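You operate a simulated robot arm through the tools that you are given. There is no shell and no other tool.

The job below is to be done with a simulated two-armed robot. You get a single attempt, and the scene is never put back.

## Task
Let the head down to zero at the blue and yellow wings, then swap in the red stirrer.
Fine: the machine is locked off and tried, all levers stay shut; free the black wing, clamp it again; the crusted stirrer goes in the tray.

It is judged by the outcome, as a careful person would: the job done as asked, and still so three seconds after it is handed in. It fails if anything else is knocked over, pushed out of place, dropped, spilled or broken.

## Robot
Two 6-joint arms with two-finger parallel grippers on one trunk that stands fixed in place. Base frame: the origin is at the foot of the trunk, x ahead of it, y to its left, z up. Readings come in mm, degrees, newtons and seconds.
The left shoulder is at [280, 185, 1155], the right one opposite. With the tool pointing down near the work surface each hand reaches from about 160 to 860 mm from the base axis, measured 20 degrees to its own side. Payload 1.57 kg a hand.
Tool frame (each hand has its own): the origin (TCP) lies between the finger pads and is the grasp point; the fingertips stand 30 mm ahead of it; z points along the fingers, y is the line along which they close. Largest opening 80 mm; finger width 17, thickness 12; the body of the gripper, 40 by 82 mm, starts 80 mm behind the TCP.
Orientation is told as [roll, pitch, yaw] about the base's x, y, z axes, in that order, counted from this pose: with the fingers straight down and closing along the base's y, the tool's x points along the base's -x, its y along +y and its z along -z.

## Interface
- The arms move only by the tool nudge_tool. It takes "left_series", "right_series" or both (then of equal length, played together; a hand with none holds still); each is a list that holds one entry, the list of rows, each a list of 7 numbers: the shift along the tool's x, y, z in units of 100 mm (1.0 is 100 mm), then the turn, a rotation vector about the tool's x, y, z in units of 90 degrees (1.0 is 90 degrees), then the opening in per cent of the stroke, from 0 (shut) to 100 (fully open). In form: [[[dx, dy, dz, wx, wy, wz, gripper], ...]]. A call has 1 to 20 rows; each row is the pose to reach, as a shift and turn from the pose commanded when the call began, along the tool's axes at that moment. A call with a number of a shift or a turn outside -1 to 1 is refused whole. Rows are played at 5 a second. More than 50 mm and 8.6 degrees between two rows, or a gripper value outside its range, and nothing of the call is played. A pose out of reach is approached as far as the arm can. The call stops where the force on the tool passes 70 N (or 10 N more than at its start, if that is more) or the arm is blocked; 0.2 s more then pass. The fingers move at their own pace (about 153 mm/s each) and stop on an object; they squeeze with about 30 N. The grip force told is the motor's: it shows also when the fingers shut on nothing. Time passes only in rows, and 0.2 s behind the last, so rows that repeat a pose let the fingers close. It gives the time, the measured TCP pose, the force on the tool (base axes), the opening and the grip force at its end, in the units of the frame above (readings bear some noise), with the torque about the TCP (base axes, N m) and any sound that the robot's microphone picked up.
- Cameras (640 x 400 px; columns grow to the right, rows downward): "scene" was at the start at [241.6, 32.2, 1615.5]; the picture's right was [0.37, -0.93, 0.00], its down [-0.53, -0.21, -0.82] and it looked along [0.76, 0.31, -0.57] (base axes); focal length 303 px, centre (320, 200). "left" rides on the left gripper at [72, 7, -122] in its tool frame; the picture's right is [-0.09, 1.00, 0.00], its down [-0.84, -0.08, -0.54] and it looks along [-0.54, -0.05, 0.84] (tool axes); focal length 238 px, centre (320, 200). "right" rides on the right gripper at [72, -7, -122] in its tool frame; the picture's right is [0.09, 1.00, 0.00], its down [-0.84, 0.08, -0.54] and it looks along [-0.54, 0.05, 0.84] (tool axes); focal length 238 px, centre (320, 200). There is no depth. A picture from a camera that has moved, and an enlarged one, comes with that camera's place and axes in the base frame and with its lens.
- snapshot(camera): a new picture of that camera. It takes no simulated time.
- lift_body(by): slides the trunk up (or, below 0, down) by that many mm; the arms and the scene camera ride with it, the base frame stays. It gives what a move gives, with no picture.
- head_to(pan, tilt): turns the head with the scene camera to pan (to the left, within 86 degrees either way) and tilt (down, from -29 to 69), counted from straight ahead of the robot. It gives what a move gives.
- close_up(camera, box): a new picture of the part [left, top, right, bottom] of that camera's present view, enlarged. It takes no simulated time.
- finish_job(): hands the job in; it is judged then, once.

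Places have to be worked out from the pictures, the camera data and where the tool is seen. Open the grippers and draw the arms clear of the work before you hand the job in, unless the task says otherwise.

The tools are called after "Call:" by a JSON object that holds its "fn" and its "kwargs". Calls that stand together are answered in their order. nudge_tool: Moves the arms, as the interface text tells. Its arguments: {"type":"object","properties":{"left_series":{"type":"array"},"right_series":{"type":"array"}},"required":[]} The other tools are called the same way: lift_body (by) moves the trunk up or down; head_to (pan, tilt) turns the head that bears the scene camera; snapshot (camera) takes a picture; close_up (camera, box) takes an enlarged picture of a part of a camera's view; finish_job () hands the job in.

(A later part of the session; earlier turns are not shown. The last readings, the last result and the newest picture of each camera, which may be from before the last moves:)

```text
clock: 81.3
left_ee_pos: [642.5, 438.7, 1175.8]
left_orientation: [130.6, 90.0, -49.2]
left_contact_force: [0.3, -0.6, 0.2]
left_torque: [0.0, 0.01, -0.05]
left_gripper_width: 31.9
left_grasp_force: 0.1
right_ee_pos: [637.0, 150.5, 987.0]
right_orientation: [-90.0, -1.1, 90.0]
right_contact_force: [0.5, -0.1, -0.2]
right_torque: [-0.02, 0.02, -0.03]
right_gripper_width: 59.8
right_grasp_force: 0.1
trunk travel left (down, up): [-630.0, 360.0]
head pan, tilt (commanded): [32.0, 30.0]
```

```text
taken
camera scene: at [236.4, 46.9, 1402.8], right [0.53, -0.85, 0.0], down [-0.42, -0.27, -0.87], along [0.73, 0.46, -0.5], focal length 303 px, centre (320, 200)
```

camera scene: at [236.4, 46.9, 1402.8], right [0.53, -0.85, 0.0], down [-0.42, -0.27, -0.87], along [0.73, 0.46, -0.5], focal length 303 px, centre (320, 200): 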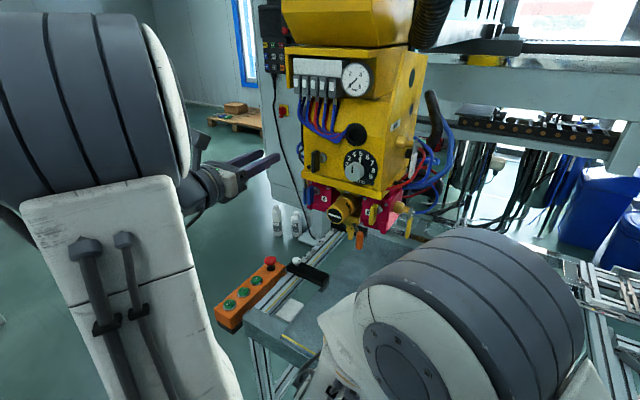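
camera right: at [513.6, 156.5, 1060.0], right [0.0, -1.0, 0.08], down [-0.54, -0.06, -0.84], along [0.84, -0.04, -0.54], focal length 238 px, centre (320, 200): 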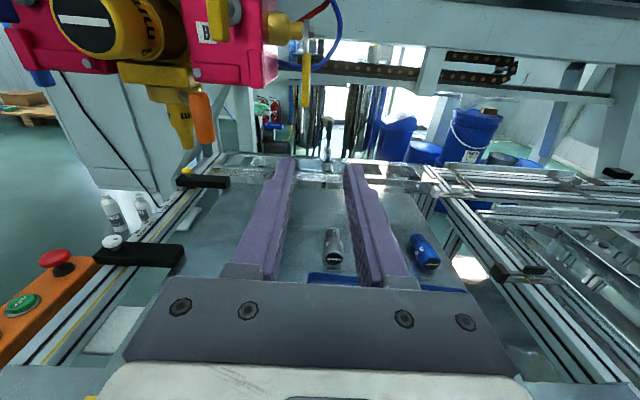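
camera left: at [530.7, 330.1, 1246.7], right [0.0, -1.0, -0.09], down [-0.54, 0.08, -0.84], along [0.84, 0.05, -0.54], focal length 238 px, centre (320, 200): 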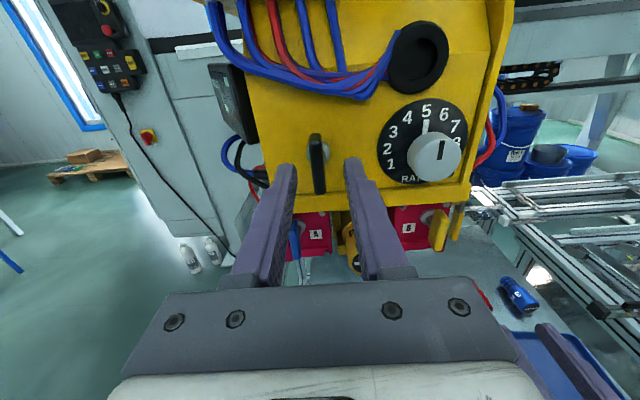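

All clear. I complete the roll of the right hand by another +90°, with the trunk raised 60 mm first for easier reach.

Call:
{"fn": "lift_body", "kwargs": {"by": 60}}

Call:
{"fn": "nudge_tool", "kwargs": {"right_series": [[[0, 0, 0, 0, 0, 0.085, 75], [0, 0, 0, 0, 0, 0.17, 75], [0, 0, 0, 0, 0, 0.255, 75], [0, 0, 0, 0, 0, 0.34, 75], [0, 0, 0, 0, 0, 0.425, 75], [0, 0, 0, 0, 0, 0.51, 75], [0, 0, 0, 0, 0, 0.595, 75]]]}}

Call:
{"fn": "snapshot", "kwargs": {"camera": "scene"}}

```text
clock: 82.3
left_ee_pos: [641.9, 438.8, 1236.1]
left_orientation: [117.8, 90.1, -62.0]
left_contact_force: [-0.2, 0.8, -0.1]
left_torque: [0.01, 0.01, -0.01]
left_gripper_width: 31.9
left_grasp_force: 0.1
right_ee_pos: [638.4, 150.2, 1047.6]
right_orientation: [-90.0, -1.0, 89.9]
right_contact_force: [0.2, -0.4, 0.5]
right_torque: [0.0, 0.02, -0.06]
right_gripper_width: 59.7
right_grasp_force: 0.1
trunk travel left (down, up): [-690.0, 300.0]
head pan, tilt (commanded): [32.0, 30.0]
```

```text
clock: 83.9
left_ee_pos: [641.6, 438.6, 1234.9]
left_orientation: [125.6, 90.0, -54.2]
left_contact_force: [-0.1, 0.0, 0.7]
left_torque: [-0.02, 0.01, 0.02]
left_gripper_width: 32.3
left_grasp_force: 0.0
right_ee_pos: [637.4, 148.8, 1048.1]
right_orientation: [-90.0, -54.6, 89.9]
right_contact_force: [-0.1, -0.6, 0.4]
right_torque: [-0.01, -0.02, 0.0]
right_gripper_width: 60.0
right_grasp_force: 0.2
trunk travel left (down, up): [-690.0, 300.0]
head pan, tilt (commanded): [32.0, 30.0]
```

```text
taken
camera scene: at [236.4, 46.9, 1462.8], right [0.53, -0.85, 0.0], down [-0.42, -0.26, -0.87], along [0.73, 0.46, -0.5], focal length 303 px, centre (320, 200)
```

scene: 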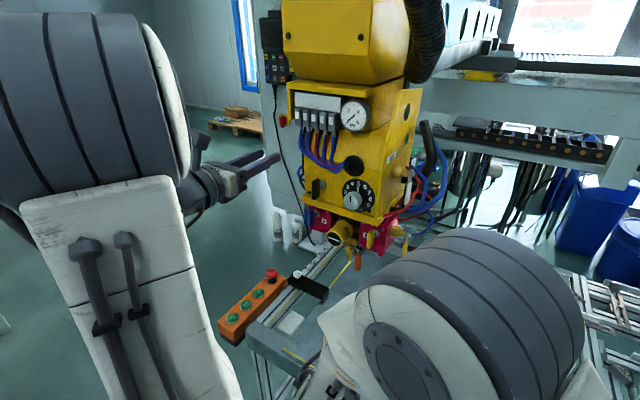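

Tracking well. I finish the remaining 35° of roll.

Call:
{"fn": "nudge_tool", "kwargs": {"right_series": [[[0, 0, 0, 0, 0, 0.08, 75], [0, 0, 0, 0, 0, 0.16, 75], [0, 0, 0, 0, 0, 0.24, 75], [0, 0, 0, 0, 0, 0.32, 75], [0, 0, 0, 0, 0, 0.393, 75]]]}}

Call:
{"fn": "snapshot", "kwargs": {"camera": "right"}}

```text
clock: 85.1
left_ee_pos: [642.8, 437.8, 1235.9]
left_orientation: [125.8, 90.0, -54.0]
left_contact_force: [0.3, 0.6, -0.4]
left_torque: [0.0, 0.0, -0.01]
left_gripper_width: 31.9
left_grasp_force: 0.1
right_ee_pos: [636.5, 150.3, 1048.3]
right_orientation: [-8.8, -90.0, 8.7]
right_contact_force: [-0.2, -0.9, -0.4]
right_torque: [-0.02, 0.02, 0.0]
right_gripper_width: 59.7
right_grasp_force: 0.1
trunk travel left (down, up): [-690.0, 300.0]
head pan, tilt (commanded): [32.0, 30.0]
```

```text
taken
camera right: at [513.5, 143.9, 976.0], right [0.0, 1.0, -0.09], down [-0.54, 0.08, 0.84], along [0.84, 0.05, 0.54], focal length 238 px, centre (320, 200)
```

right: 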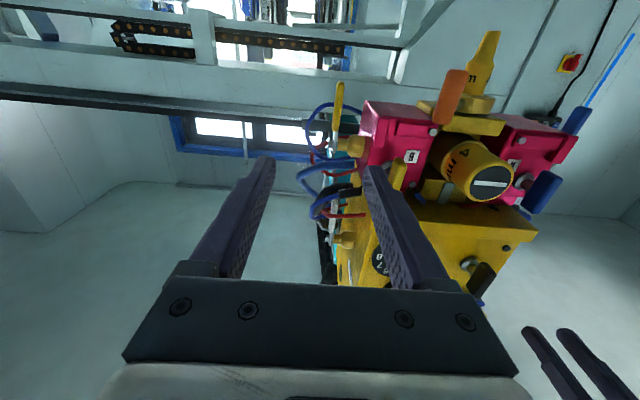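

The right hand now points forward with its camera underneath. I zoom on the stirrer's underside, since the fingers will come close to the orange lever's shaft there.

Call:
{"fn": "close_up", "kwargs": {"camera": "right", "box": [330, 20, 600, 220]}}

Call:
{"fn": "close_up", "kwargs": {"camera": "right", "box": [410, 60, 540, 220]}}

Call:
{"fn": "close_up", "kwargs": {"camera": "scene", "box": [310, 195, 410, 280]}}

```text
2.00 times, centred on (465, 120) of right
camera zoom: at [513.5, 143.9, 976.0], right [0.0, 1.0, -0.09], down [-0.54, 0.08, 0.84], along [0.84, 0.05, 0.54], focal length 477 px, centre (30, 360)
```

zoom: 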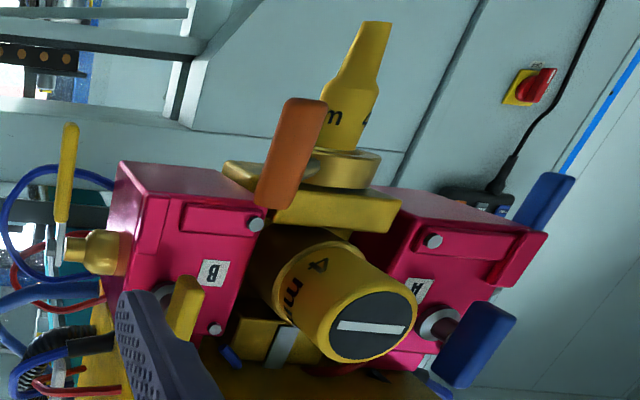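

```text
2.50 times, centred on (475, 140) of right
camera zoom: at [513.5, 143.9, 976.0], right [0.0, 1.0, -0.09], down [-0.54, 0.08, 0.84], along [0.84, 0.05, 0.54], focal length 596 px, centre (-68, 350)
```

zoom: 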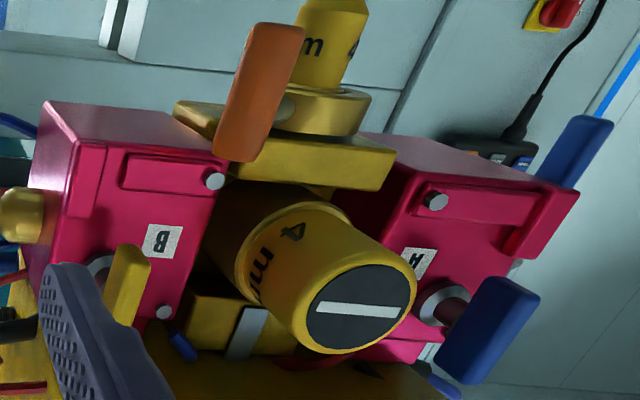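

```text
4.71 times, centred on (360, 238) of scene
camera zoom: at [236.4, 46.9, 1462.8], right [0.53, -0.85, 0.0], down [-0.42, -0.26, -0.87], along [0.73, 0.46, -0.5], focal length 1428 px, centre (132, 24)
```

zoom: 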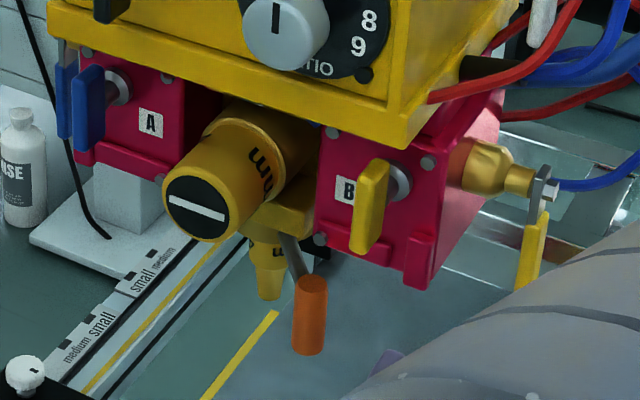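

The stirrer is about 37 mm in diameter with roughly 47 mm exposed (x 698–745). The orange lever stays below z≈1030. I pitch the right hand 45° down and move it closer, so it can grip the stirrer from above-front without going low.

Call:
{"fn": "nudge_tool", "kwargs": {"right_series": [[[-0.06, 0.12, -0.03, 0, 0.08, 0, 75], [-0.12, 0.24, -0.06, 0, 0.16, 0, 75], [-0.18, 0.36, -0.09, 0, 0.24, 0, 75], [-0.24, 0.48, -0.12, 0, 0.32, 0, 75], [-0.3, 0.6, -0.15, 0, 0.4, 0, 75], [-0.37, 0.7, -0.16, 0, 0.48, 0, 75], [-0.37, 0.7, -0.16, 0, 0.5, 0, 75]]]}}

Call:
{"fn": "snapshot", "kwargs": {"camera": "right"}}

Call:
{"fn": "snapshot", "kwargs": {"camera": "scene"}}

```text
clock: 86.7
left_ee_pos: [643.5, 437.5, 1234.5]
left_orientation: [124.2, 90.0, -55.5]
left_contact_force: [-0.6, 0.5, -0.1]
left_torque: [0.0, 0.0, 0.02]
left_gripper_width: 32.0
left_grasp_force: 0.1
right_ee_pos: [621.5, 221.1, 1086.0]
right_orientation: [-0.1, -44.9, 0.1]
right_contact_force: [-0.3, 0.7, 0.1]
right_torque: [-0.04, 0.02, 0.0]
right_gripper_width: 60.1
right_grasp_force: 0.2
trunk travel left (down, up): [-690.0, 300.0]
head pan, tilt (commanded): [32.0, 30.0]
```

```text
taken
camera right: at [482.7, 214.3, 1120.7], right [-0.07, 1.0, -0.07], down [0.21, 0.08, 0.97], along [0.98, 0.05, -0.21], focal length 238 px, centre (320, 200)
```

right: 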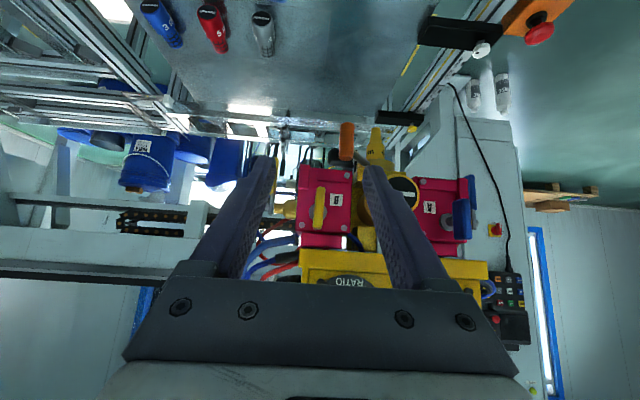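

```text
taken
camera scene: at [236.4, 46.9, 1462.8], right [0.53, -0.85, 0.0], down [-0.42, -0.26, -0.87], along [0.73, 0.46, -0.5], focal length 303 px, centre (320, 200)
```

scene: 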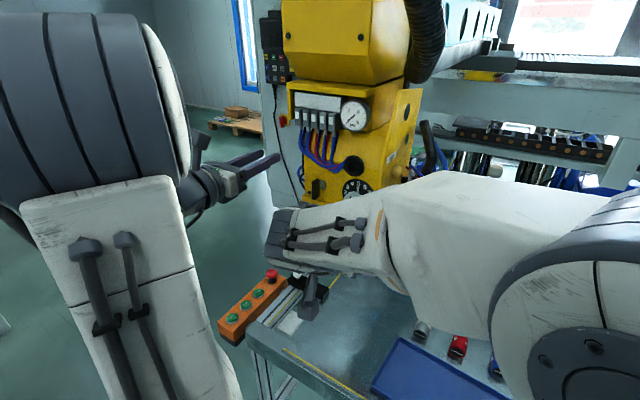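

I slide over to line up with the stirrer axis at y=300, still 60 mm short of the grip position.

Call:
{"fn": "nudge_tool", "kwargs": {"right_series": [[[-0.02, 0.2, 0.06, 0, 0, 0, 75], [-0.04, 0.4, 0.12, 0, 0, 0, 75], [-0.06, 0.6, 0.18, 0, 0, 0, 75], [-0.088, 0.79, 0.244, 0, 0, 0, 75], [-0.088, 0.79, 0.244, 0, 0, 0, 75]]]}}

Call:
{"fn": "snapshot", "kwargs": {"camera": "right"}}

Call:
{"fn": "snapshot", "kwargs": {"camera": "left"}}

```text
clock: 87.9
left_ee_pos: [642.3, 438.0, 1235.8]
left_orientation: [119.5, 90.1, -60.3]
left_contact_force: [0.3, -0.3, 0.4]
left_torque: [0.01, -0.02, -0.02]
left_gripper_width: 32.1
left_grasp_force: 0.1
right_ee_pos: [645.2, 299.4, 1073.2]
right_orientation: [-0.2, -45.0, 0.1]
right_contact_force: [-0.5, -2.1, 0.1]
right_torque: [0.01, 0.02, -0.03]
right_gripper_width: 59.8
right_grasp_force: 0.1
trunk travel left (down, up): [-690.0, 300.0]
head pan, tilt (commanded): [32.0, 30.0]
```

```text
taken
camera right: at [506.3, 293.0, 1109.2], right [-0.06, 1.0, -0.07], down [0.21, 0.08, 0.97], along [0.98, 0.05, -0.21], focal length 238 px, centre (320, 200)
```

right: 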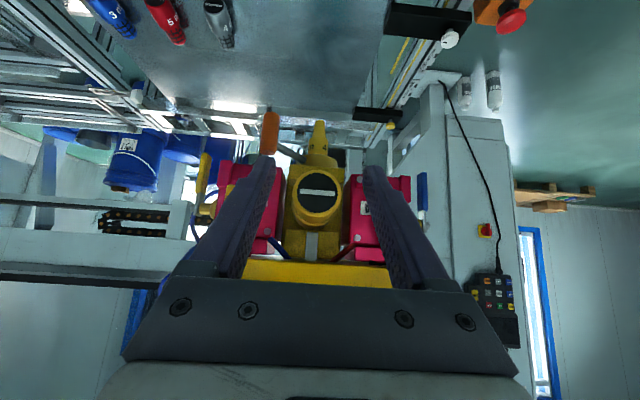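

```text
taken
camera left: at [521.1, 430.5, 1306.9], right [0.0, -1.0, -0.09], down [-0.54, 0.07, -0.84], along [0.84, 0.05, -0.54], focal length 238 px, centre (320, 200)
```

left: 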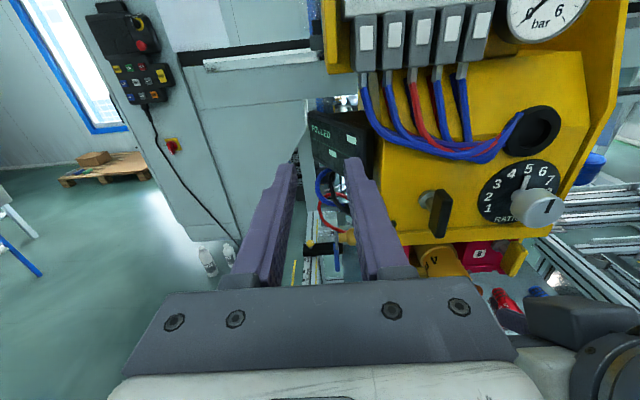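

The stirrer's slotted end sits right between the fingers. I move in horizontally 60 mm to the grip position and check before closing.

Call:
{"fn": "nudge_tool", "kwargs": {"right_series": [[[-0.1, 0.002, 0.095, 0, 0, 0, 75], [-0.2, 0.003, 0.19, 0, 0, 0, 75], [-0.3, 0.004, 0.285, 0, 0, 0, 75], [-0.38, 0.006, 0.361, 0, 0, 0, 75], [-0.435, 0.006, 0.414, 0, 0, 0, 75], [-0.435, 0.006, 0.414, 0, 0, 0, 75]]]}}

Call:
{"fn": "snapshot", "kwargs": {"camera": "right"}}

Call:
{"fn": "close_up", "kwargs": {"camera": "left", "box": [380, 160, 600, 320]}}

```text
clock: 89.3
left_ee_pos: [643.0, 437.8, 1236.1]
left_orientation: [121.6, 89.9, -58.2]
left_contact_force: [-0.8, 0.1, 0.0]
left_torque: [0.0, 0.02, 0.01]
left_gripper_width: 32.0
left_grasp_force: 0.1
right_ee_pos: [705.1, 299.7, 1075.3]
right_orientation: [-0.2, -45.0, 0.0]
right_contact_force: [0.2, 0.2, 0.0]
right_torque: [0.04, 0.02, -0.01]
right_gripper_width: 59.8
right_grasp_force: 0.0
trunk travel left (down, up): [-690.0, 300.0]
head pan, tilt (commanded): [32.0, 30.0]
```

```text
taken
camera right: at [566.8, 293.2, 1110.8], right [-0.06, 1.0, -0.07], down [0.21, 0.08, 0.97], along [0.98, 0.05, -0.21], focal length 238 px, centre (320, 200)
```

right: 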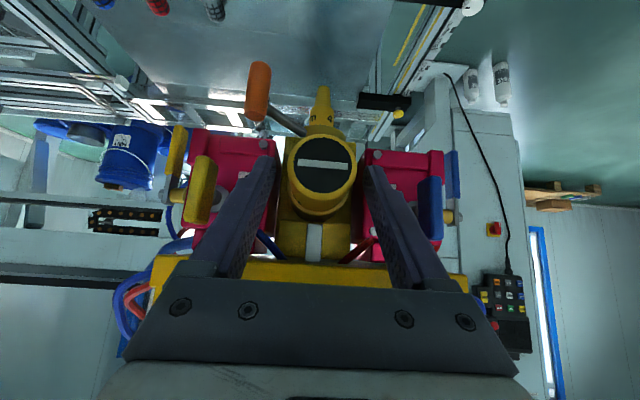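

```text
2.50 times, centred on (490, 240) of left
camera zoom: at [521.1, 430.4, 1306.9], right [0.0, -1.0, -0.09], down [-0.54, 0.07, -0.84], along [0.84, 0.05, -0.54], focal length 596 px, centre (-105, 100)
```

zoom: 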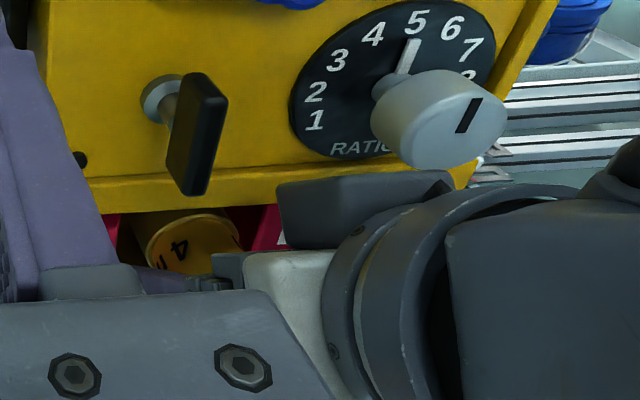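

No contact, and the stirrer is centred. I close the right gripper on it.

Call:
{"fn": "nudge_tool", "kwargs": {"right_series": [[[0, 0, 0, 0, 0, 0, 50], [0, 0, 0, 0, 0, 0, 0], [0, 0, 0, 0, 0, 0, 0], [0, 0, 0, 0, 0, 0, 0], [0, 0, 0, 0, 0, 0, 0]]]}}

Call:
{"fn": "snapshot", "kwargs": {"camera": "right"}}

```text
clock: 90.5
left_ee_pos: [642.9, 439.3, 1236.6]
left_orientation: [122.5, 90.0, -57.3]
left_contact_force: [-0.3, -0.3, -0.2]
left_torque: [-0.03, -0.03, -0.01]
left_gripper_width: 31.8
left_grasp_force: 0.0
right_ee_pos: [705.4, 299.7, 1075.7]
right_orientation: [-0.2, -45.0, 0.1]
right_contact_force: [-0.1, 1.0, -0.1]
right_torque: [0.0, 0.05, 0.43]
right_gripper_width: 39.9
right_grasp_force: 30.3
trunk travel left (down, up): [-690.0, 300.0]
head pan, tilt (commanded): [32.0, 30.0]
```

```text
taken
camera right: at [566.5, 293.3, 1110.8], right [-0.06, 1.0, -0.07], down [0.21, 0.08, 0.97], along [0.98, 0.05, -0.21], focal length 238 px, centre (320, 200)
```

right: 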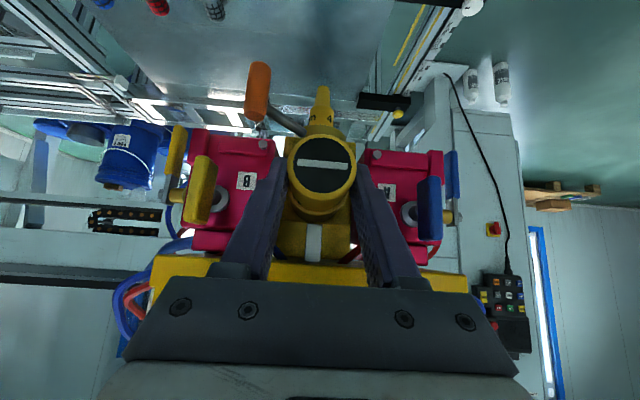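

The stirrer is gripped at 39.9 mm with no side load. I pull it straight out along -x, first 25 mm in small steps.

Call:
{"fn": "nudge_tool", "kwargs": {"right_series": [[[0.035, 0, -0.035, 0, 0, 0, 0], [0.071, 0, -0.071, 0, 0, 0, 0], [0.106, 0, -0.106, 0, 0, 0, 0], [0.141, 0, -0.141, 0, 0, 0, 0], [0.177, 0, -0.177, 0, 0, 0, 0]]]}}

Call:
{"fn": "snapshot", "kwargs": {"camera": "right"}}

Call:
{"fn": "close_up", "kwargs": {"camera": "left", "box": [380, 160, 600, 320]}}

```text
clock: 91.7
left_ee_pos: [642.3, 438.7, 1235.3]
left_orientation: [121.8, 90.0, -57.9]
left_contact_force: [1.0, 0.2, 1.0]
left_torque: [0.03, 0.0, 0.0]
left_gripper_width: 31.8
left_grasp_force: 0.0
right_ee_pos: [678.8, 300.0, 1074.5]
right_orientation: [-0.3, -45.0, 0.2]
right_contact_force: [-0.2, -0.4, 0.5]
right_torque: [0.01, 0.06, -0.01]
right_gripper_width: 39.9
right_grasp_force: 29.8
trunk travel left (down, up): [-690.0, 300.0]
head pan, tilt (commanded): [32.0, 30.0]
```

```text
taken
camera right: at [541.1, 293.6, 1110.3], right [-0.06, 1.0, -0.07], down [0.21, 0.08, 0.97], along [0.98, 0.05, -0.21], focal length 238 px, centre (320, 200)
```

right: 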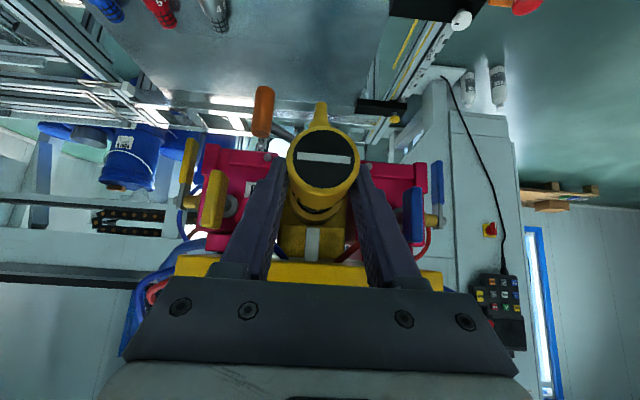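

```text
2.50 times, centred on (490, 240) of left
camera zoom: at [521.1, 430.4, 1306.9], right [0.0, -1.0, -0.09], down [-0.54, 0.07, -0.84], along [0.84, 0.05, -0.54], focal length 596 px, centre (-105, 100)
```

zoom: 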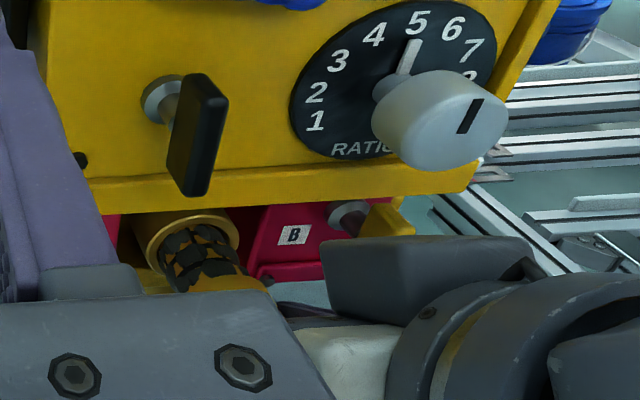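

It slides out freely: the crusted mesh is emerging from the bore while the ring stays behind. I pull another 80 mm straight back.

Call:
{"fn": "nudge_tool", "kwargs": {"right_series": [[[0.08, 0, -0.08, 0, 0, 0, 0], [0.16, 0, -0.16, 0, 0, 0, 0], [0.24, 0, -0.24, 0, 0, 0, 0], [0.32, 0, -0.32, 0, 0, 0, 0], [0.4, 0, -0.4, 0, 0, 0, 0], [0.48, 0, -0.48, 0, 0, 0, 0], [0.566, 0, -0.566, 0, 0, 0, 0]]]}}

Call:
{"fn": "snapshot", "kwargs": {"camera": "right"}}

Call:
{"fn": "snapshot", "kwargs": {"camera": "left"}}

Call:
{"fn": "snapshot", "kwargs": {"camera": "scene"}}

```text
clock: 93.3
left_ee_pos: [642.8, 439.5, 1235.7]
left_orientation: [121.0, 90.0, -58.8]
left_contact_force: [-0.5, -0.2, 0.2]
left_torque: [-0.02, -0.03, 0.0]
left_gripper_width: 31.9
left_grasp_force: 0.0
right_ee_pos: [599.9, 299.1, 1074.7]
right_orientation: [-0.2, -45.0, 0.1]
right_contact_force: [0.1, 0.4, 0.2]
right_torque: [-0.01, 0.02, -0.04]
right_gripper_width: 39.7
right_grasp_force: 30.4
trunk travel left (down, up): [-690.0, 300.0]
head pan, tilt (commanded): [32.0, 30.0]
```

```text
taken
camera right: at [461.0, 293.6, 1110.5], right [-0.06, 1.0, -0.07], down [0.21, 0.08, 0.97], along [0.98, 0.05, -0.21], focal length 238 px, centre (320, 200)
```

right: 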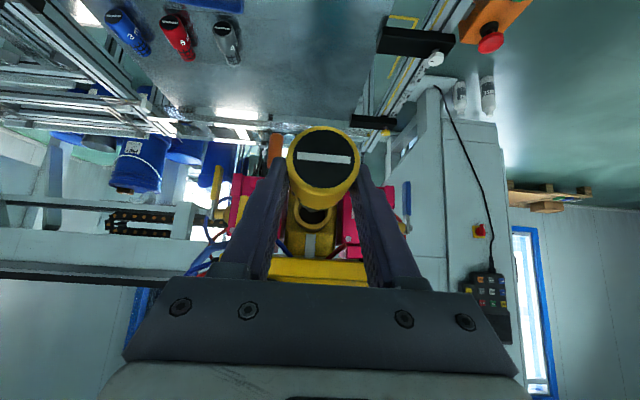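

```text
taken
camera left: at [521.2, 430.4, 1306.9], right [0.0, -1.0, -0.09], down [-0.54, 0.07, -0.84], along [0.84, 0.05, -0.54], focal length 238 px, centre (320, 200)
```

left: 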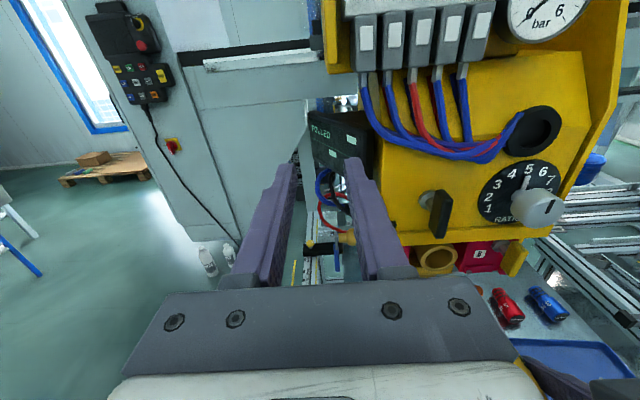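

```text
taken
camera scene: at [236.5, 47.0, 1462.8], right [0.53, -0.85, 0.0], down [-0.42, -0.27, -0.87], along [0.73, 0.46, -0.5], focal length 303 px, centre (320, 200)
```

scene: 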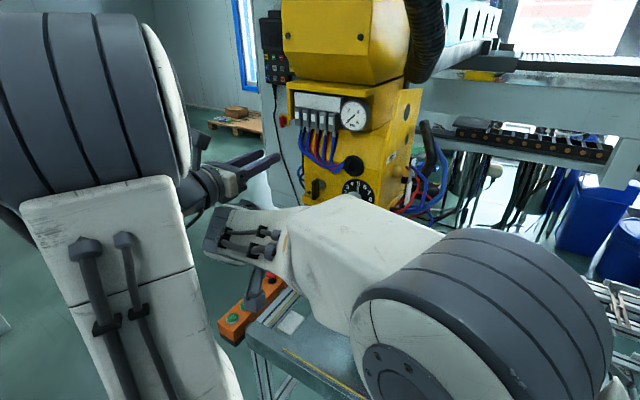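

The crusted stirrer is out and the empty bore is visible. I carry it to the right, clear of the wings and levers, and then start lowering toward the tray.

Call:
{"fn": "nudge_tool", "kwargs": {"right_series": [[[0, -0.2, 0, 0, 0, 0, 0], [0, -0.4, 0, 0, 0, 0, 0], [0, -0.6, 0, 0, 0, 0, 0], [0, -0.8, 0, 0, 0, 0, 0], [0, -1.0, 0, 0, 0, 0, 0]]]}}

Call:
{"fn": "nudge_tool", "kwargs": {"right_series": [[[0.08, -0.2, 0.08, 0, 0, 0, 0], [0.17, -0.4, 0.17, 0, 0, 0, 0], [0.25, -0.6, 0.25, 0, 0, 0, 0], [0.34, -0.8, 0.34, 0, 0, 0, 0], [0.424, -1.0, 0.424, 0, 0, 0, 0]]]}}

Call:
{"fn": "head_to", "kwargs": {"pan": 12, "tilt": 48}}

Call:
{"fn": "snapshot", "kwargs": {"camera": "scene"}}

Call:
{"fn": "snapshot", "kwargs": {"camera": "right"}}

```text
clock: 94.5
left_ee_pos: [642.9, 437.3, 1235.1]
left_orientation: [124.0, 90.1, -55.8]
left_contact_force: [0.3, 0.3, -0.4]
left_torque: [0.02, -0.02, -0.04]
left_gripper_width: 31.8
left_grasp_force: 0.0
right_ee_pos: [599.3, 200.1, 1074.6]
right_orientation: [-0.1, -44.9, 0.1]
right_contact_force: [-0.4, 1.3, -0.8]
right_torque: [0.02, 0.04, 0.01]
right_gripper_width: 40.1
right_grasp_force: 29.4
trunk travel left (down, up): [-690.0, 300.0]
head pan, tilt (commanded): [32.0, 30.0]
```

```text
clock: 95.7
left_ee_pos: [642.3, 438.8, 1235.6]
left_orientation: [126.1, 90.0, -53.7]
left_contact_force: [0.1, 0.2, 0.6]
left_torque: [0.0, 0.02, -0.03]
left_gripper_width: 32.0
left_grasp_force: 0.0
right_ee_pos: [599.4, 100.0, 1015.9]
right_orientation: [-0.1, -44.9, -0.1]
right_contact_force: [-0.1, -0.6, 1.0]
right_torque: [-0.01, 0.03, 0.0]
right_gripper_width: 39.7
right_grasp_force: 30.2
trunk travel left (down, up): [-690.0, 300.0]
head pan, tilt (commanded): [32.0, 30.0]
```

```text
clock: 96.5
left_ee_pos: [643.5, 438.5, 1236.2]
left_orientation: [125.3, 90.0, -54.5]
left_contact_force: [-0.8, 0.0, -0.5]
left_torque: [0.03, 0.02, -0.02]
left_gripper_width: 32.3
left_grasp_force: 0.2
right_ee_pos: [599.1, 100.9, 1016.7]
right_orientation: [-0.2, -45.0, 0.1]
right_contact_force: [0.2, -0.4, -0.2]
right_torque: [-0.01, 0.02, 0.0]
right_gripper_width: 39.9
right_grasp_force: 29.9
trunk travel left (down, up): [-690.0, 300.0]
head pan, tilt (commanded): [12.0, 48.0]
```

```text
taken
camera scene: at [236.8, 15.4, 1436.1], right [0.21, -0.98, 0.0], down [-0.73, -0.15, -0.67], along [0.65, 0.14, -0.74], focal length 303 px, centre (320, 200)
```

scene: 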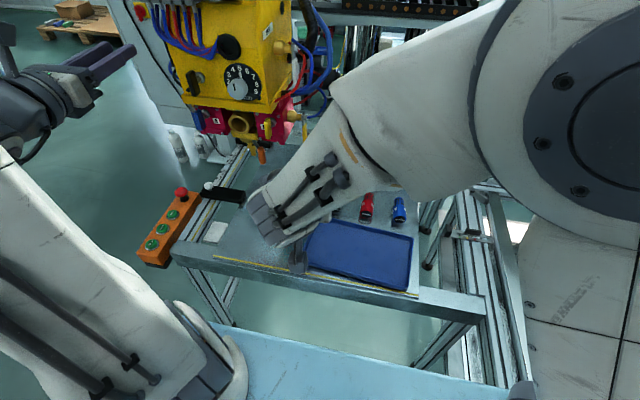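

```text
taken
camera right: at [461.0, 94.0, 1051.3], right [-0.06, 1.0, -0.07], down [0.21, 0.08, 0.97], along [0.98, 0.05, -0.21], focal length 238 px, centre (320, 200)
```

right: 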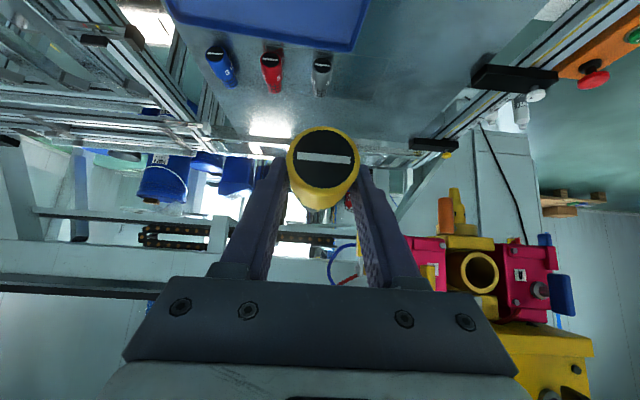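

From here both cameras see the tray and the spare stirrers. I zoom to measure them.

Call:
{"fn": "close_up", "kwargs": {"camera": "scene", "box": [290, 180, 440, 300]}}

Call:
{"fn": "close_up", "kwargs": {"camera": "right", "box": [150, 0, 390, 150]}}

Call:
{"fn": "close_up", "kwargs": {"camera": "left", "box": [470, 260, 640, 400]}}

Call:
{"fn": "close_up", "kwargs": {"camera": "scene", "box": [150, 60, 320, 180]}}

```text
3.33 times, centred on (365, 240) of scene
camera zoom: at [236.8, 15.4, 1436.1], right [0.21, -0.98, 0.0], down [-0.73, -0.15, -0.67], along [0.65, 0.14, -0.74], focal length 1011 px, centre (170, 67)
```

zoom: 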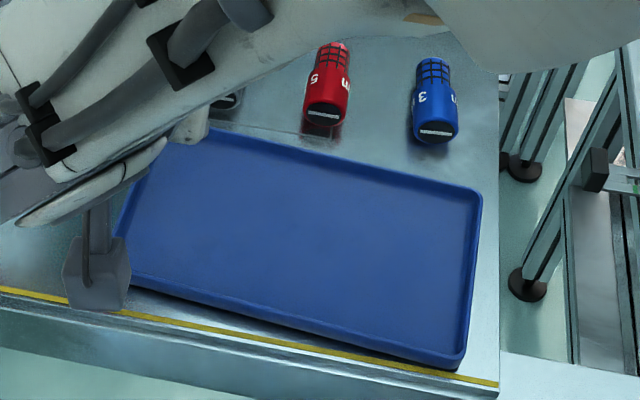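

```text
2.67 times, centred on (270, 75) of right
camera zoom: at [461.0, 94.0, 1051.3], right [-0.06, 1.0, -0.07], down [0.21, 0.08, 0.97], along [0.98, 0.05, -0.21], focal length 636 px, centre (453, 533)
```

zoom: 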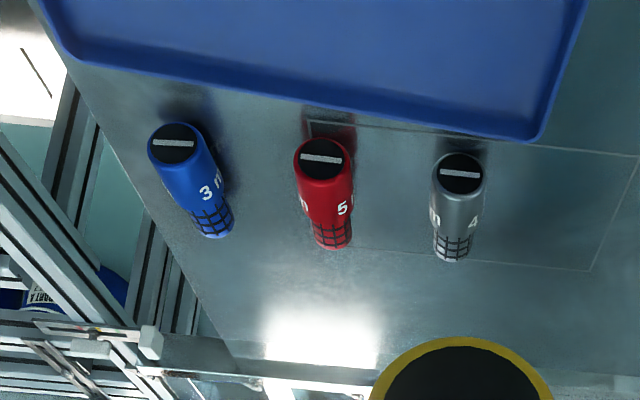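

```text
2.86 times, centred on (555, 330) of left
camera zoom: at [521.1, 430.4, 1307.0], right [0.0, -1.0, -0.09], down [-0.54, 0.07, -0.84], along [0.84, 0.05, -0.54], focal length 681 px, centre (-351, -171)
```

zoom: 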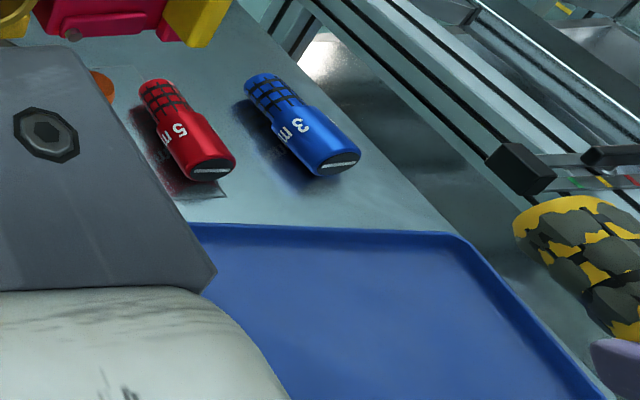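

```text
3.33 times, centred on (235, 120) of scene
camera zoom: at [236.8, 15.4, 1436.1], right [0.21, -0.98, 0.0], down [-0.73, -0.15, -0.67], along [0.65, 0.14, -0.74], focal length 1011 px, centre (603, 467)
```

zoom: 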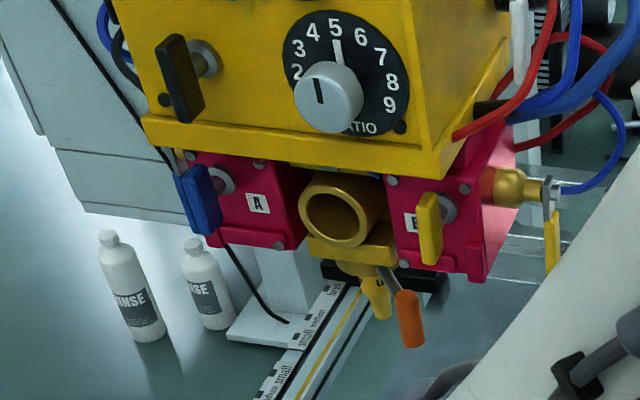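

The tray rim is at z≈699, x≈640–805, y≈-146 to 150. The red stirrer lies level at y≈1.5 with its slot end at x≈854 and axis z≈700. I will lay the crusted one at y≈90 in the tray, out of the way, so I move over that spot and descend.

Call:
{"fn": "nudge_tool", "kwargs": {"right_series": [[[0.028, -0.01, 0.198, 0, 0, 0, 0], [0.056, -0.02, 0.396, 0, 0, 0, 0], [0.085, -0.03, 0.594, 0, 0, 0, 0], [0.113, -0.04, 0.792, 0, 0, 0, 0], [0.141, -0.05, 0.99, 0, 0, 0, 0]]]}}

Call:
{"fn": "nudge_tool", "kwargs": {"right_series": [[[0.095, -0.01, 0.188, 0, 0, 0, 0], [0.19, -0.02, 0.376, 0, 0, 0, 0], [0.284, -0.03, 0.564, 0, 0, 0, 0], [0.379, -0.05, 0.752, 0, 0, 0, 0], [0.474, -0.06, 0.94, 0, 0, 0, 0]]]}}

Call:
{"fn": "snapshot", "kwargs": {"camera": "scene"}}

Call:
{"fn": "snapshot", "kwargs": {"camera": "right"}}

Call:
{"fn": "snapshot", "kwargs": {"camera": "left"}}

```text
clock: 97.7
left_ee_pos: [641.9, 438.5, 1234.9]
left_orientation: [126.8, 89.9, -52.9]
left_contact_force: [-0.8, -0.4, 0.1]
left_torque: [0.0, 0.01, -0.04]
left_gripper_width: 32.2
left_grasp_force: 0.1
right_ee_pos: [659.6, 95.7, 935.6]
right_orientation: [-0.2, -45.0, -0.1]
right_contact_force: [-0.8, 0.2, -0.4]
right_torque: [-0.02, 0.01, -0.02]
right_gripper_width: 40.4
right_grasp_force: 30.3
trunk travel left (down, up): [-690.0, 300.0]
head pan, tilt (commanded): [12.0, 48.0]
```

```text
clock: 98.9
left_ee_pos: [643.1, 438.6, 1235.0]
left_orientation: [128.0, 90.1, -51.8]
left_contact_force: [0.3, 0.7, -0.6]
left_torque: [0.02, 0.01, 0.03]
left_gripper_width: 32.1
left_grasp_force: 0.1
right_ee_pos: [692.8, 87.9, 834.7]
right_orientation: [-0.1, -45.0, -0.1]
right_contact_force: [-0.4, 0.1, -0.9]
right_torque: [0.03, 0.05, -0.01]
right_gripper_width: 39.7
right_grasp_force: 30.1
trunk travel left (down, up): [-690.0, 300.0]
head pan, tilt (commanded): [12.0, 48.0]
```

```text
taken
camera scene: at [236.7, 15.3, 1436.1], right [0.21, -0.98, 0.0], down [-0.73, -0.15, -0.67], along [0.65, 0.14, -0.74], focal length 303 px, centre (320, 200)
```

scene: 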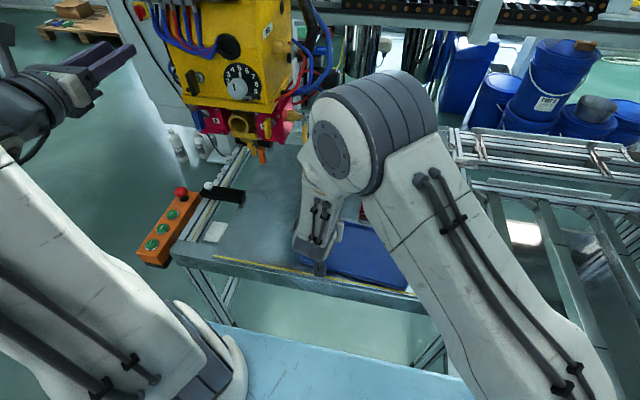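

```text
taken
camera right: at [553.9, 81.9, 870.9], right [-0.06, 1.0, -0.07], down [0.21, 0.08, 0.97], along [0.98, 0.05, -0.21], focal length 238 px, centre (320, 200)
```

right: 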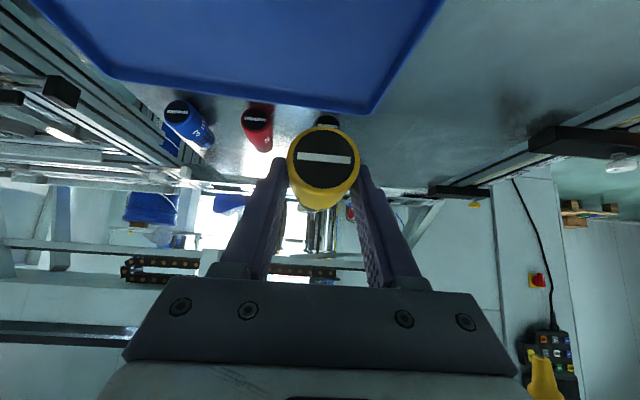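

```text
taken
camera left: at [521.0, 430.3, 1307.0], right [0.0, -1.0, -0.09], down [-0.54, 0.07, -0.84], along [0.84, 0.05, -0.54], focal length 238 px, centre (320, 200)
```

left: 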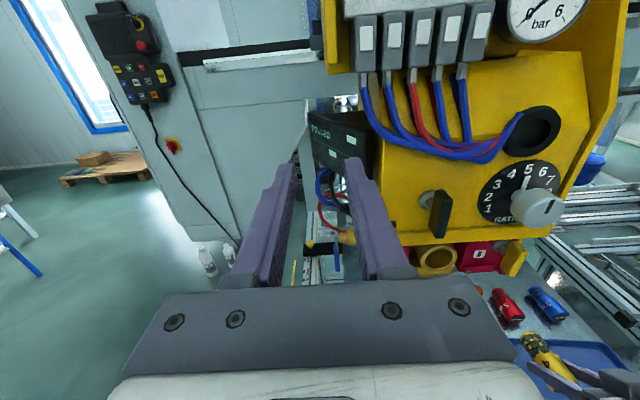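

The stirrer is over the tray interior at (693, 88). I lower 95 mm, which keeps its underside just above rim height.

Call:
{"fn": "nudge_tool", "kwargs": {"right_series": [[[0.134, 0, 0.134, 0, 0, 0, 0], [0.269, 0, 0.269, 0, 0, 0, 0], [0.403, 0, 0.403, 0, 0, 0, 0], [0.537, 0, 0.537, 0, 0, 0, 0], [0.672, 0, 0.672, 0, 0, 0, 0]]]}}

Call:
{"fn": "snapshot", "kwargs": {"camera": "right"}}

Call:
{"fn": "snapshot", "kwargs": {"camera": "scene"}}

Call:
{"fn": "close_up", "kwargs": {"camera": "left", "box": [440, 230, 640, 400]}}

```text
clock: 100.1
left_ee_pos: [642.9, 437.8, 1234.7]
left_orientation: [126.2, 90.1, -53.4]
left_contact_force: [-0.3, 1.0, 0.2]
left_torque: [-0.04, -0.03, 0.02]
left_gripper_width: 32.3
left_grasp_force: 0.1
right_ee_pos: [697.4, 94.8, 742.8]
right_orientation: [-0.7, -44.9, 0.4]
right_contact_force: [0.3, 0.1, -0.1]
right_torque: [0.02, 0.05, 0.04]
right_gripper_width: 39.8
right_grasp_force: 29.6
right hand out of reach, approached as far as the arm can: row 5
trunk travel left (down, up): [-690.0, 300.0]
head pan, tilt (commanded): [12.0, 48.0]
```

```text
taken
camera right: at [559.5, 88.9, 778.1], right [-0.06, 1.0, -0.07], down [0.21, 0.09, 0.97], along [0.98, 0.04, -0.22], focal length 238 px, centre (320, 200)
```

right: 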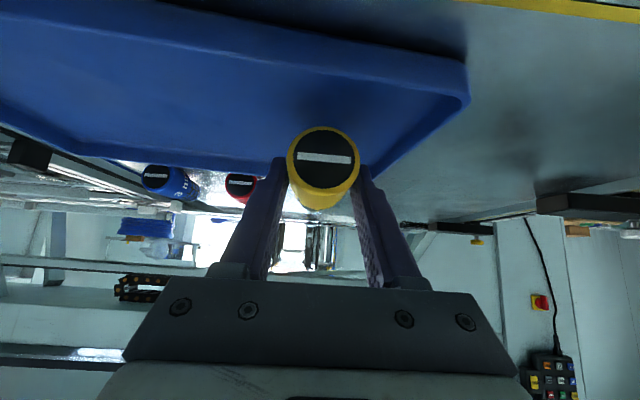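

```text
taken
camera scene: at [236.7, 15.3, 1436.1], right [0.21, -0.98, 0.0], down [-0.73, -0.15, -0.67], along [0.65, 0.14, -0.74], focal length 303 px, centre (320, 200)
```

scene: 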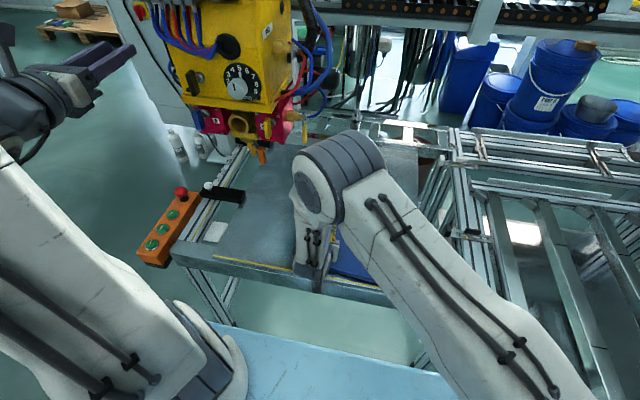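

```text
2.35 times, centred on (540, 315) of left
camera zoom: at [521.0, 430.3, 1307.0], right [0.0, -1.0, -0.09], down [-0.54, 0.07, -0.84], along [0.84, 0.05, -0.54], focal length 561 px, centre (-198, -71)
```

zoom: 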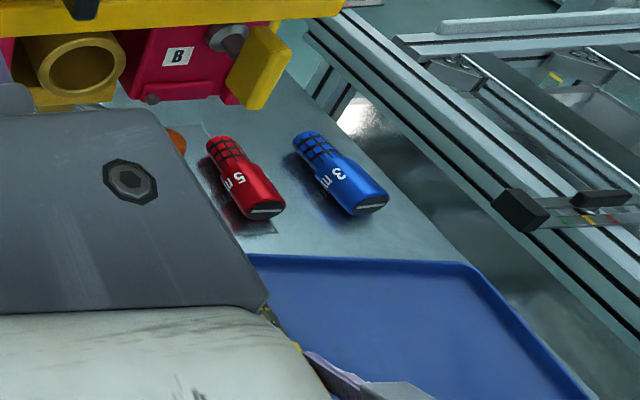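

The arm's own reach ends here, at (697, 95, 743), but lowering the trunk carries the hand straight down. I lower it 18 mm and then feel for the tray floor in small steps.

Call:
{"fn": "lift_body", "kwargs": {"by": -18}}

Call:
{"fn": "snapshot", "kwargs": {"camera": "right"}}

```text
clock: 100.8
left_ee_pos: [643.3, 438.1, 1217.8]
left_orientation: [131.6, 90.1, -48.2]
left_contact_force: [0.0, -0.5, -0.4]
left_torque: [0.0, -0.04, 0.0]
left_gripper_width: 32.1
left_grasp_force: 0.0
right_ee_pos: [697.9, 94.9, 724.6]
right_orientation: [-0.7, -44.8, 0.4]
right_contact_force: [-0.1, -1.2, 0.7]
right_torque: [-0.01, 0.02, 0.02]
right_gripper_width: 39.7
right_grasp_force: 30.0
trunk travel left (down, up): [-672.0, 318.0]
head pan, tilt (commanded): [12.0, 48.0]
```

```text
taken
camera right: at [559.3, 88.7, 760.1], right [-0.06, 1.0, -0.07], down [0.21, 0.09, 0.97], along [0.98, 0.04, -0.22], focal length 238 px, centre (320, 200)
```

right: 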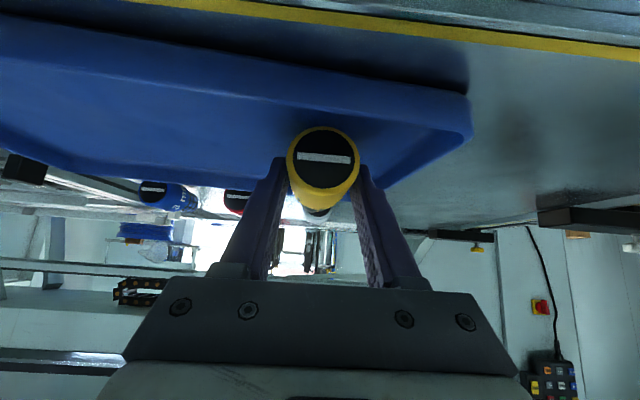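

There is no contact yet; the underside is about 692. I continue in 3–4 mm steps.

Call:
{"fn": "lift_body", "kwargs": {"by": -4}}

Call:
{"fn": "lift_body", "kwargs": {"by": -3}}

```text
clock: 101.3
left_ee_pos: [642.2, 437.8, 1213.7]
left_orientation: [125.3, 90.0, -54.5]
left_contact_force: [-0.6, 0.0, -0.6]
left_torque: [0.01, -0.02, -0.01]
left_gripper_width: 32.0
left_grasp_force: 0.0
right_ee_pos: [698.3, 93.3, 720.3]
right_orientation: [-0.7, -44.7, 0.3]
right_contact_force: [-0.5, -0.2, -0.1]
right_torque: [0.0, 0.01, -0.03]
right_gripper_width: 40.0
right_grasp_force: 30.4
trunk travel left (down, up): [-668.0, 322.0]
head pan, tilt (commanded): [12.0, 48.0]
```

```text
clock: 101.8
left_ee_pos: [642.7, 438.0, 1211.2]
left_orientation: [125.5, 89.9, -54.3]
left_contact_force: [0.3, -0.6, 0.2]
left_torque: [-0.04, 0.03, -0.04]
left_gripper_width: 31.9
left_grasp_force: 0.0
right_ee_pos: [697.2, 95.5, 717.5]
right_orientation: [-0.7, -44.9, 0.3]
right_contact_force: [0.3, -0.3, 0.4]
right_torque: [-0.01, -0.03, 0.01]
right_gripper_width: 39.8
right_grasp_force: 29.6
trunk travel left (down, up): [-665.0, 325.0]
head pan, tilt (commanded): [12.0, 48.0]
```

Still free at a bottom height of about 685. I go on in 2 mm steps.

Call:
{"fn": "lift_body", "kwargs": {"by": -2}}

Call:
{"fn": "lift_body", "kwargs": {"by": -2}}

Call:
{"fn": "snapshot", "kwargs": {"camera": "right"}}

```text
clock: 102.3
left_ee_pos: [642.7, 436.6, 1208.1]
left_orientation: [152.5, 89.9, -27.3]
left_contact_force: [0.0, -0.7, 0.1]
left_torque: [0.01, -0.02, -0.02]
left_gripper_width: 32.2
left_grasp_force: 0.1
right_ee_pos: [698.7, 94.8, 717.3]
right_orientation: [-0.6, -45.1, 0.2]
right_contact_force: [-2.4, -1.2, 16.4]
right_torque: [-0.11, 0.09, -0.06]
right_gripper_width: 40.0
right_grasp_force: 30.3
trunk travel left (down, up): [-663.0, 327.0]
head pan, tilt (commanded): [12.0, 48.0]
```

```text
clock: 102.8
left_ee_pos: [643.7, 438.3, 1206.9]
left_orientation: [130.6, 90.0, -49.0]
left_contact_force: [-0.3, 0.0, -0.4]
left_torque: [0.01, -0.02, 0.01]
left_gripper_width: 31.9
left_grasp_force: 0.1
right_ee_pos: [696.6, 93.1, 711.3]
right_orientation: [-0.9, -44.6, 0.4]
right_contact_force: [-0.2, -1.3, 3.6]
right_torque: [0.05, -0.04, 0.02]
right_gripper_width: 38.3
right_grasp_force: 29.8
trunk travel left (down, up): [-661.0, 329.0]
head pan, tilt (commanded): [12.0, 48.0]
```

```text
taken
camera right: at [558.5, 88.1, 748.1], right [-0.06, 1.0, -0.08], down [0.21, 0.09, 0.97], along [0.97, 0.04, -0.22], focal length 238 px, centre (320, 200)
```

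right: 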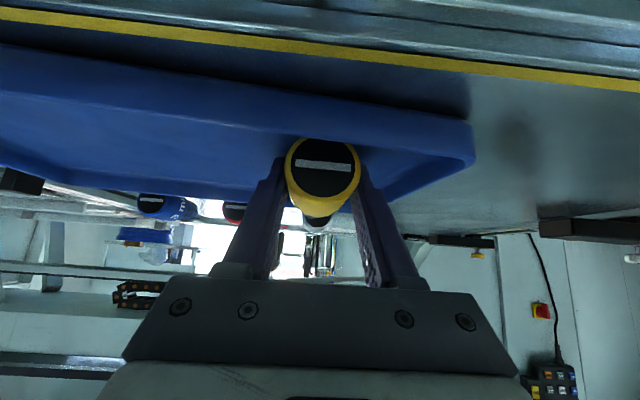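

It rests on the tray floor now: contact was felt and the load has settled. I open the fingers just enough to let go.

Call:
{"fn": "nudge_tool", "kwargs": {"right_series": [[[0, 0, 0, 0, 0, 0, 54], [0, 0, 0, 0, 0, 0, 58], [0, 0, 0, 0, 0, 0, 62], [0, 0, 0, 0, 0, 0, 64]]]}}

Call:
{"fn": "snapshot", "kwargs": {"camera": "right"}}

```text
clock: 103.8
left_ee_pos: [642.6, 438.4, 1206.0]
left_orientation: [125.4, 90.0, -54.4]
left_contact_force: [0.6, -0.8, -0.2]
left_torque: [0.01, 0.0, 0.01]
left_gripper_width: 32.0
left_grasp_force: 0.0
right_ee_pos: [697.6, 94.3, 712.3]
right_orientation: [-0.8, -44.8, 0.2]
right_contact_force: [0.5, 0.9, -0.3]
right_torque: [0.02, 0.03, -0.04]
right_gripper_width: 51.1
right_grasp_force: 0.0
trunk travel left (down, up): [-661.0, 329.0]
head pan, tilt (commanded): [12.0, 48.0]
```

```text
taken
camera right: at [559.3, 88.7, 749.2], right [-0.06, 1.0, -0.07], down [0.21, 0.09, 0.97], along [0.98, 0.04, -0.22], focal length 238 px, centre (320, 200)
```

right: 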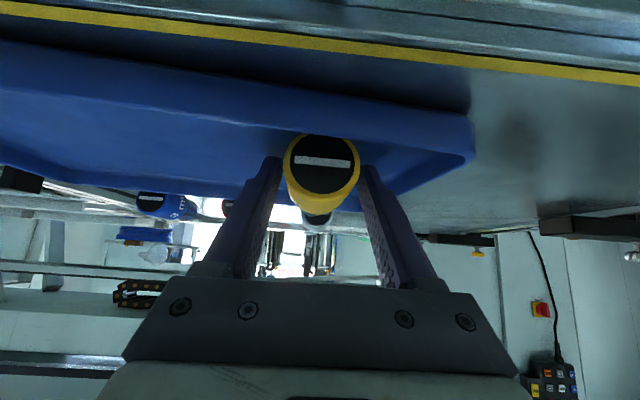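

The crusted stirrer lies in the tray. I raise the trunk 60 mm to lift the hand straight off it, and look.

Call:
{"fn": "lift_body", "kwargs": {"by": 60}}

Call:
{"fn": "snapshot", "kwargs": {"camera": "right"}}

Call:
{"fn": "snapshot", "kwargs": {"camera": "scene"}}

Call:
{"fn": "close_up", "kwargs": {"camera": "left", "box": [440, 230, 640, 400]}}

```text
clock: 104.8
left_ee_pos: [642.3, 438.2, 1266.3]
left_orientation: [116.6, 90.1, -63.2]
left_contact_force: [0.3, 0.9, 0.7]
left_torque: [-0.01, 0.03, 0.0]
left_gripper_width: 32.0
left_grasp_force: 0.0
right_ee_pos: [698.0, 94.4, 772.6]
right_orientation: [-0.8, -44.9, 0.3]
right_contact_force: [-0.1, 0.3, -1.0]
right_torque: [-0.02, -0.02, 0.0]
right_gripper_width: 51.3
right_grasp_force: 0.0
trunk travel left (down, up): [-721.0, 269.0]
head pan, tilt (commanded): [12.0, 48.0]
```

```text
taken
camera right: at [559.4, 88.7, 809.1], right [-0.06, 1.0, -0.07], down [0.21, 0.09, 0.97], along [0.98, 0.04, -0.22], focal length 238 px, centre (320, 200)
```

right: 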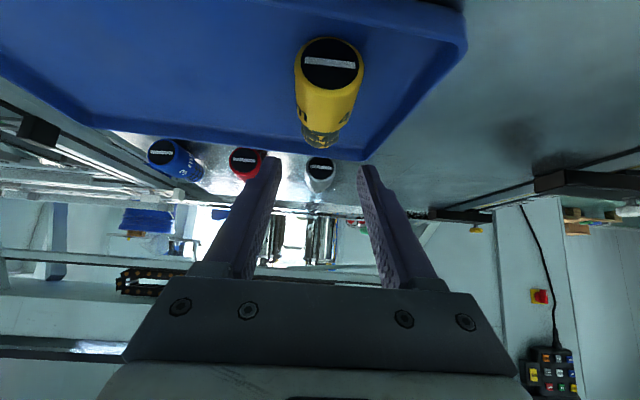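

```text
taken
camera scene: at [236.9, 15.4, 1467.0], right [0.21, -0.98, 0.0], down [-0.73, -0.15, -0.67], along [0.65, 0.14, -0.74], focal length 303 px, centre (320, 200)
```

scene: 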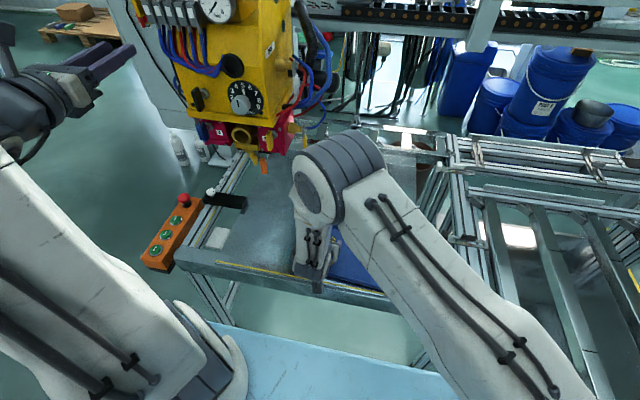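

```text
2.35 times, centred on (540, 315) of left
camera zoom: at [521.2, 430.4, 1337.9], right [0.0, -1.0, -0.09], down [-0.54, 0.07, -0.84], along [0.84, 0.05, -0.54], focal length 561 px, centre (-198, -71)
```

zoom: 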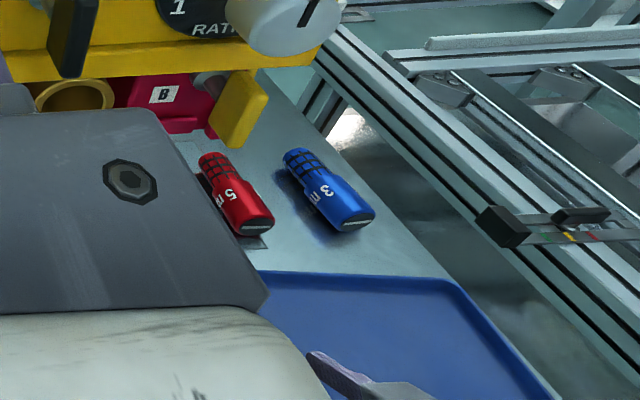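

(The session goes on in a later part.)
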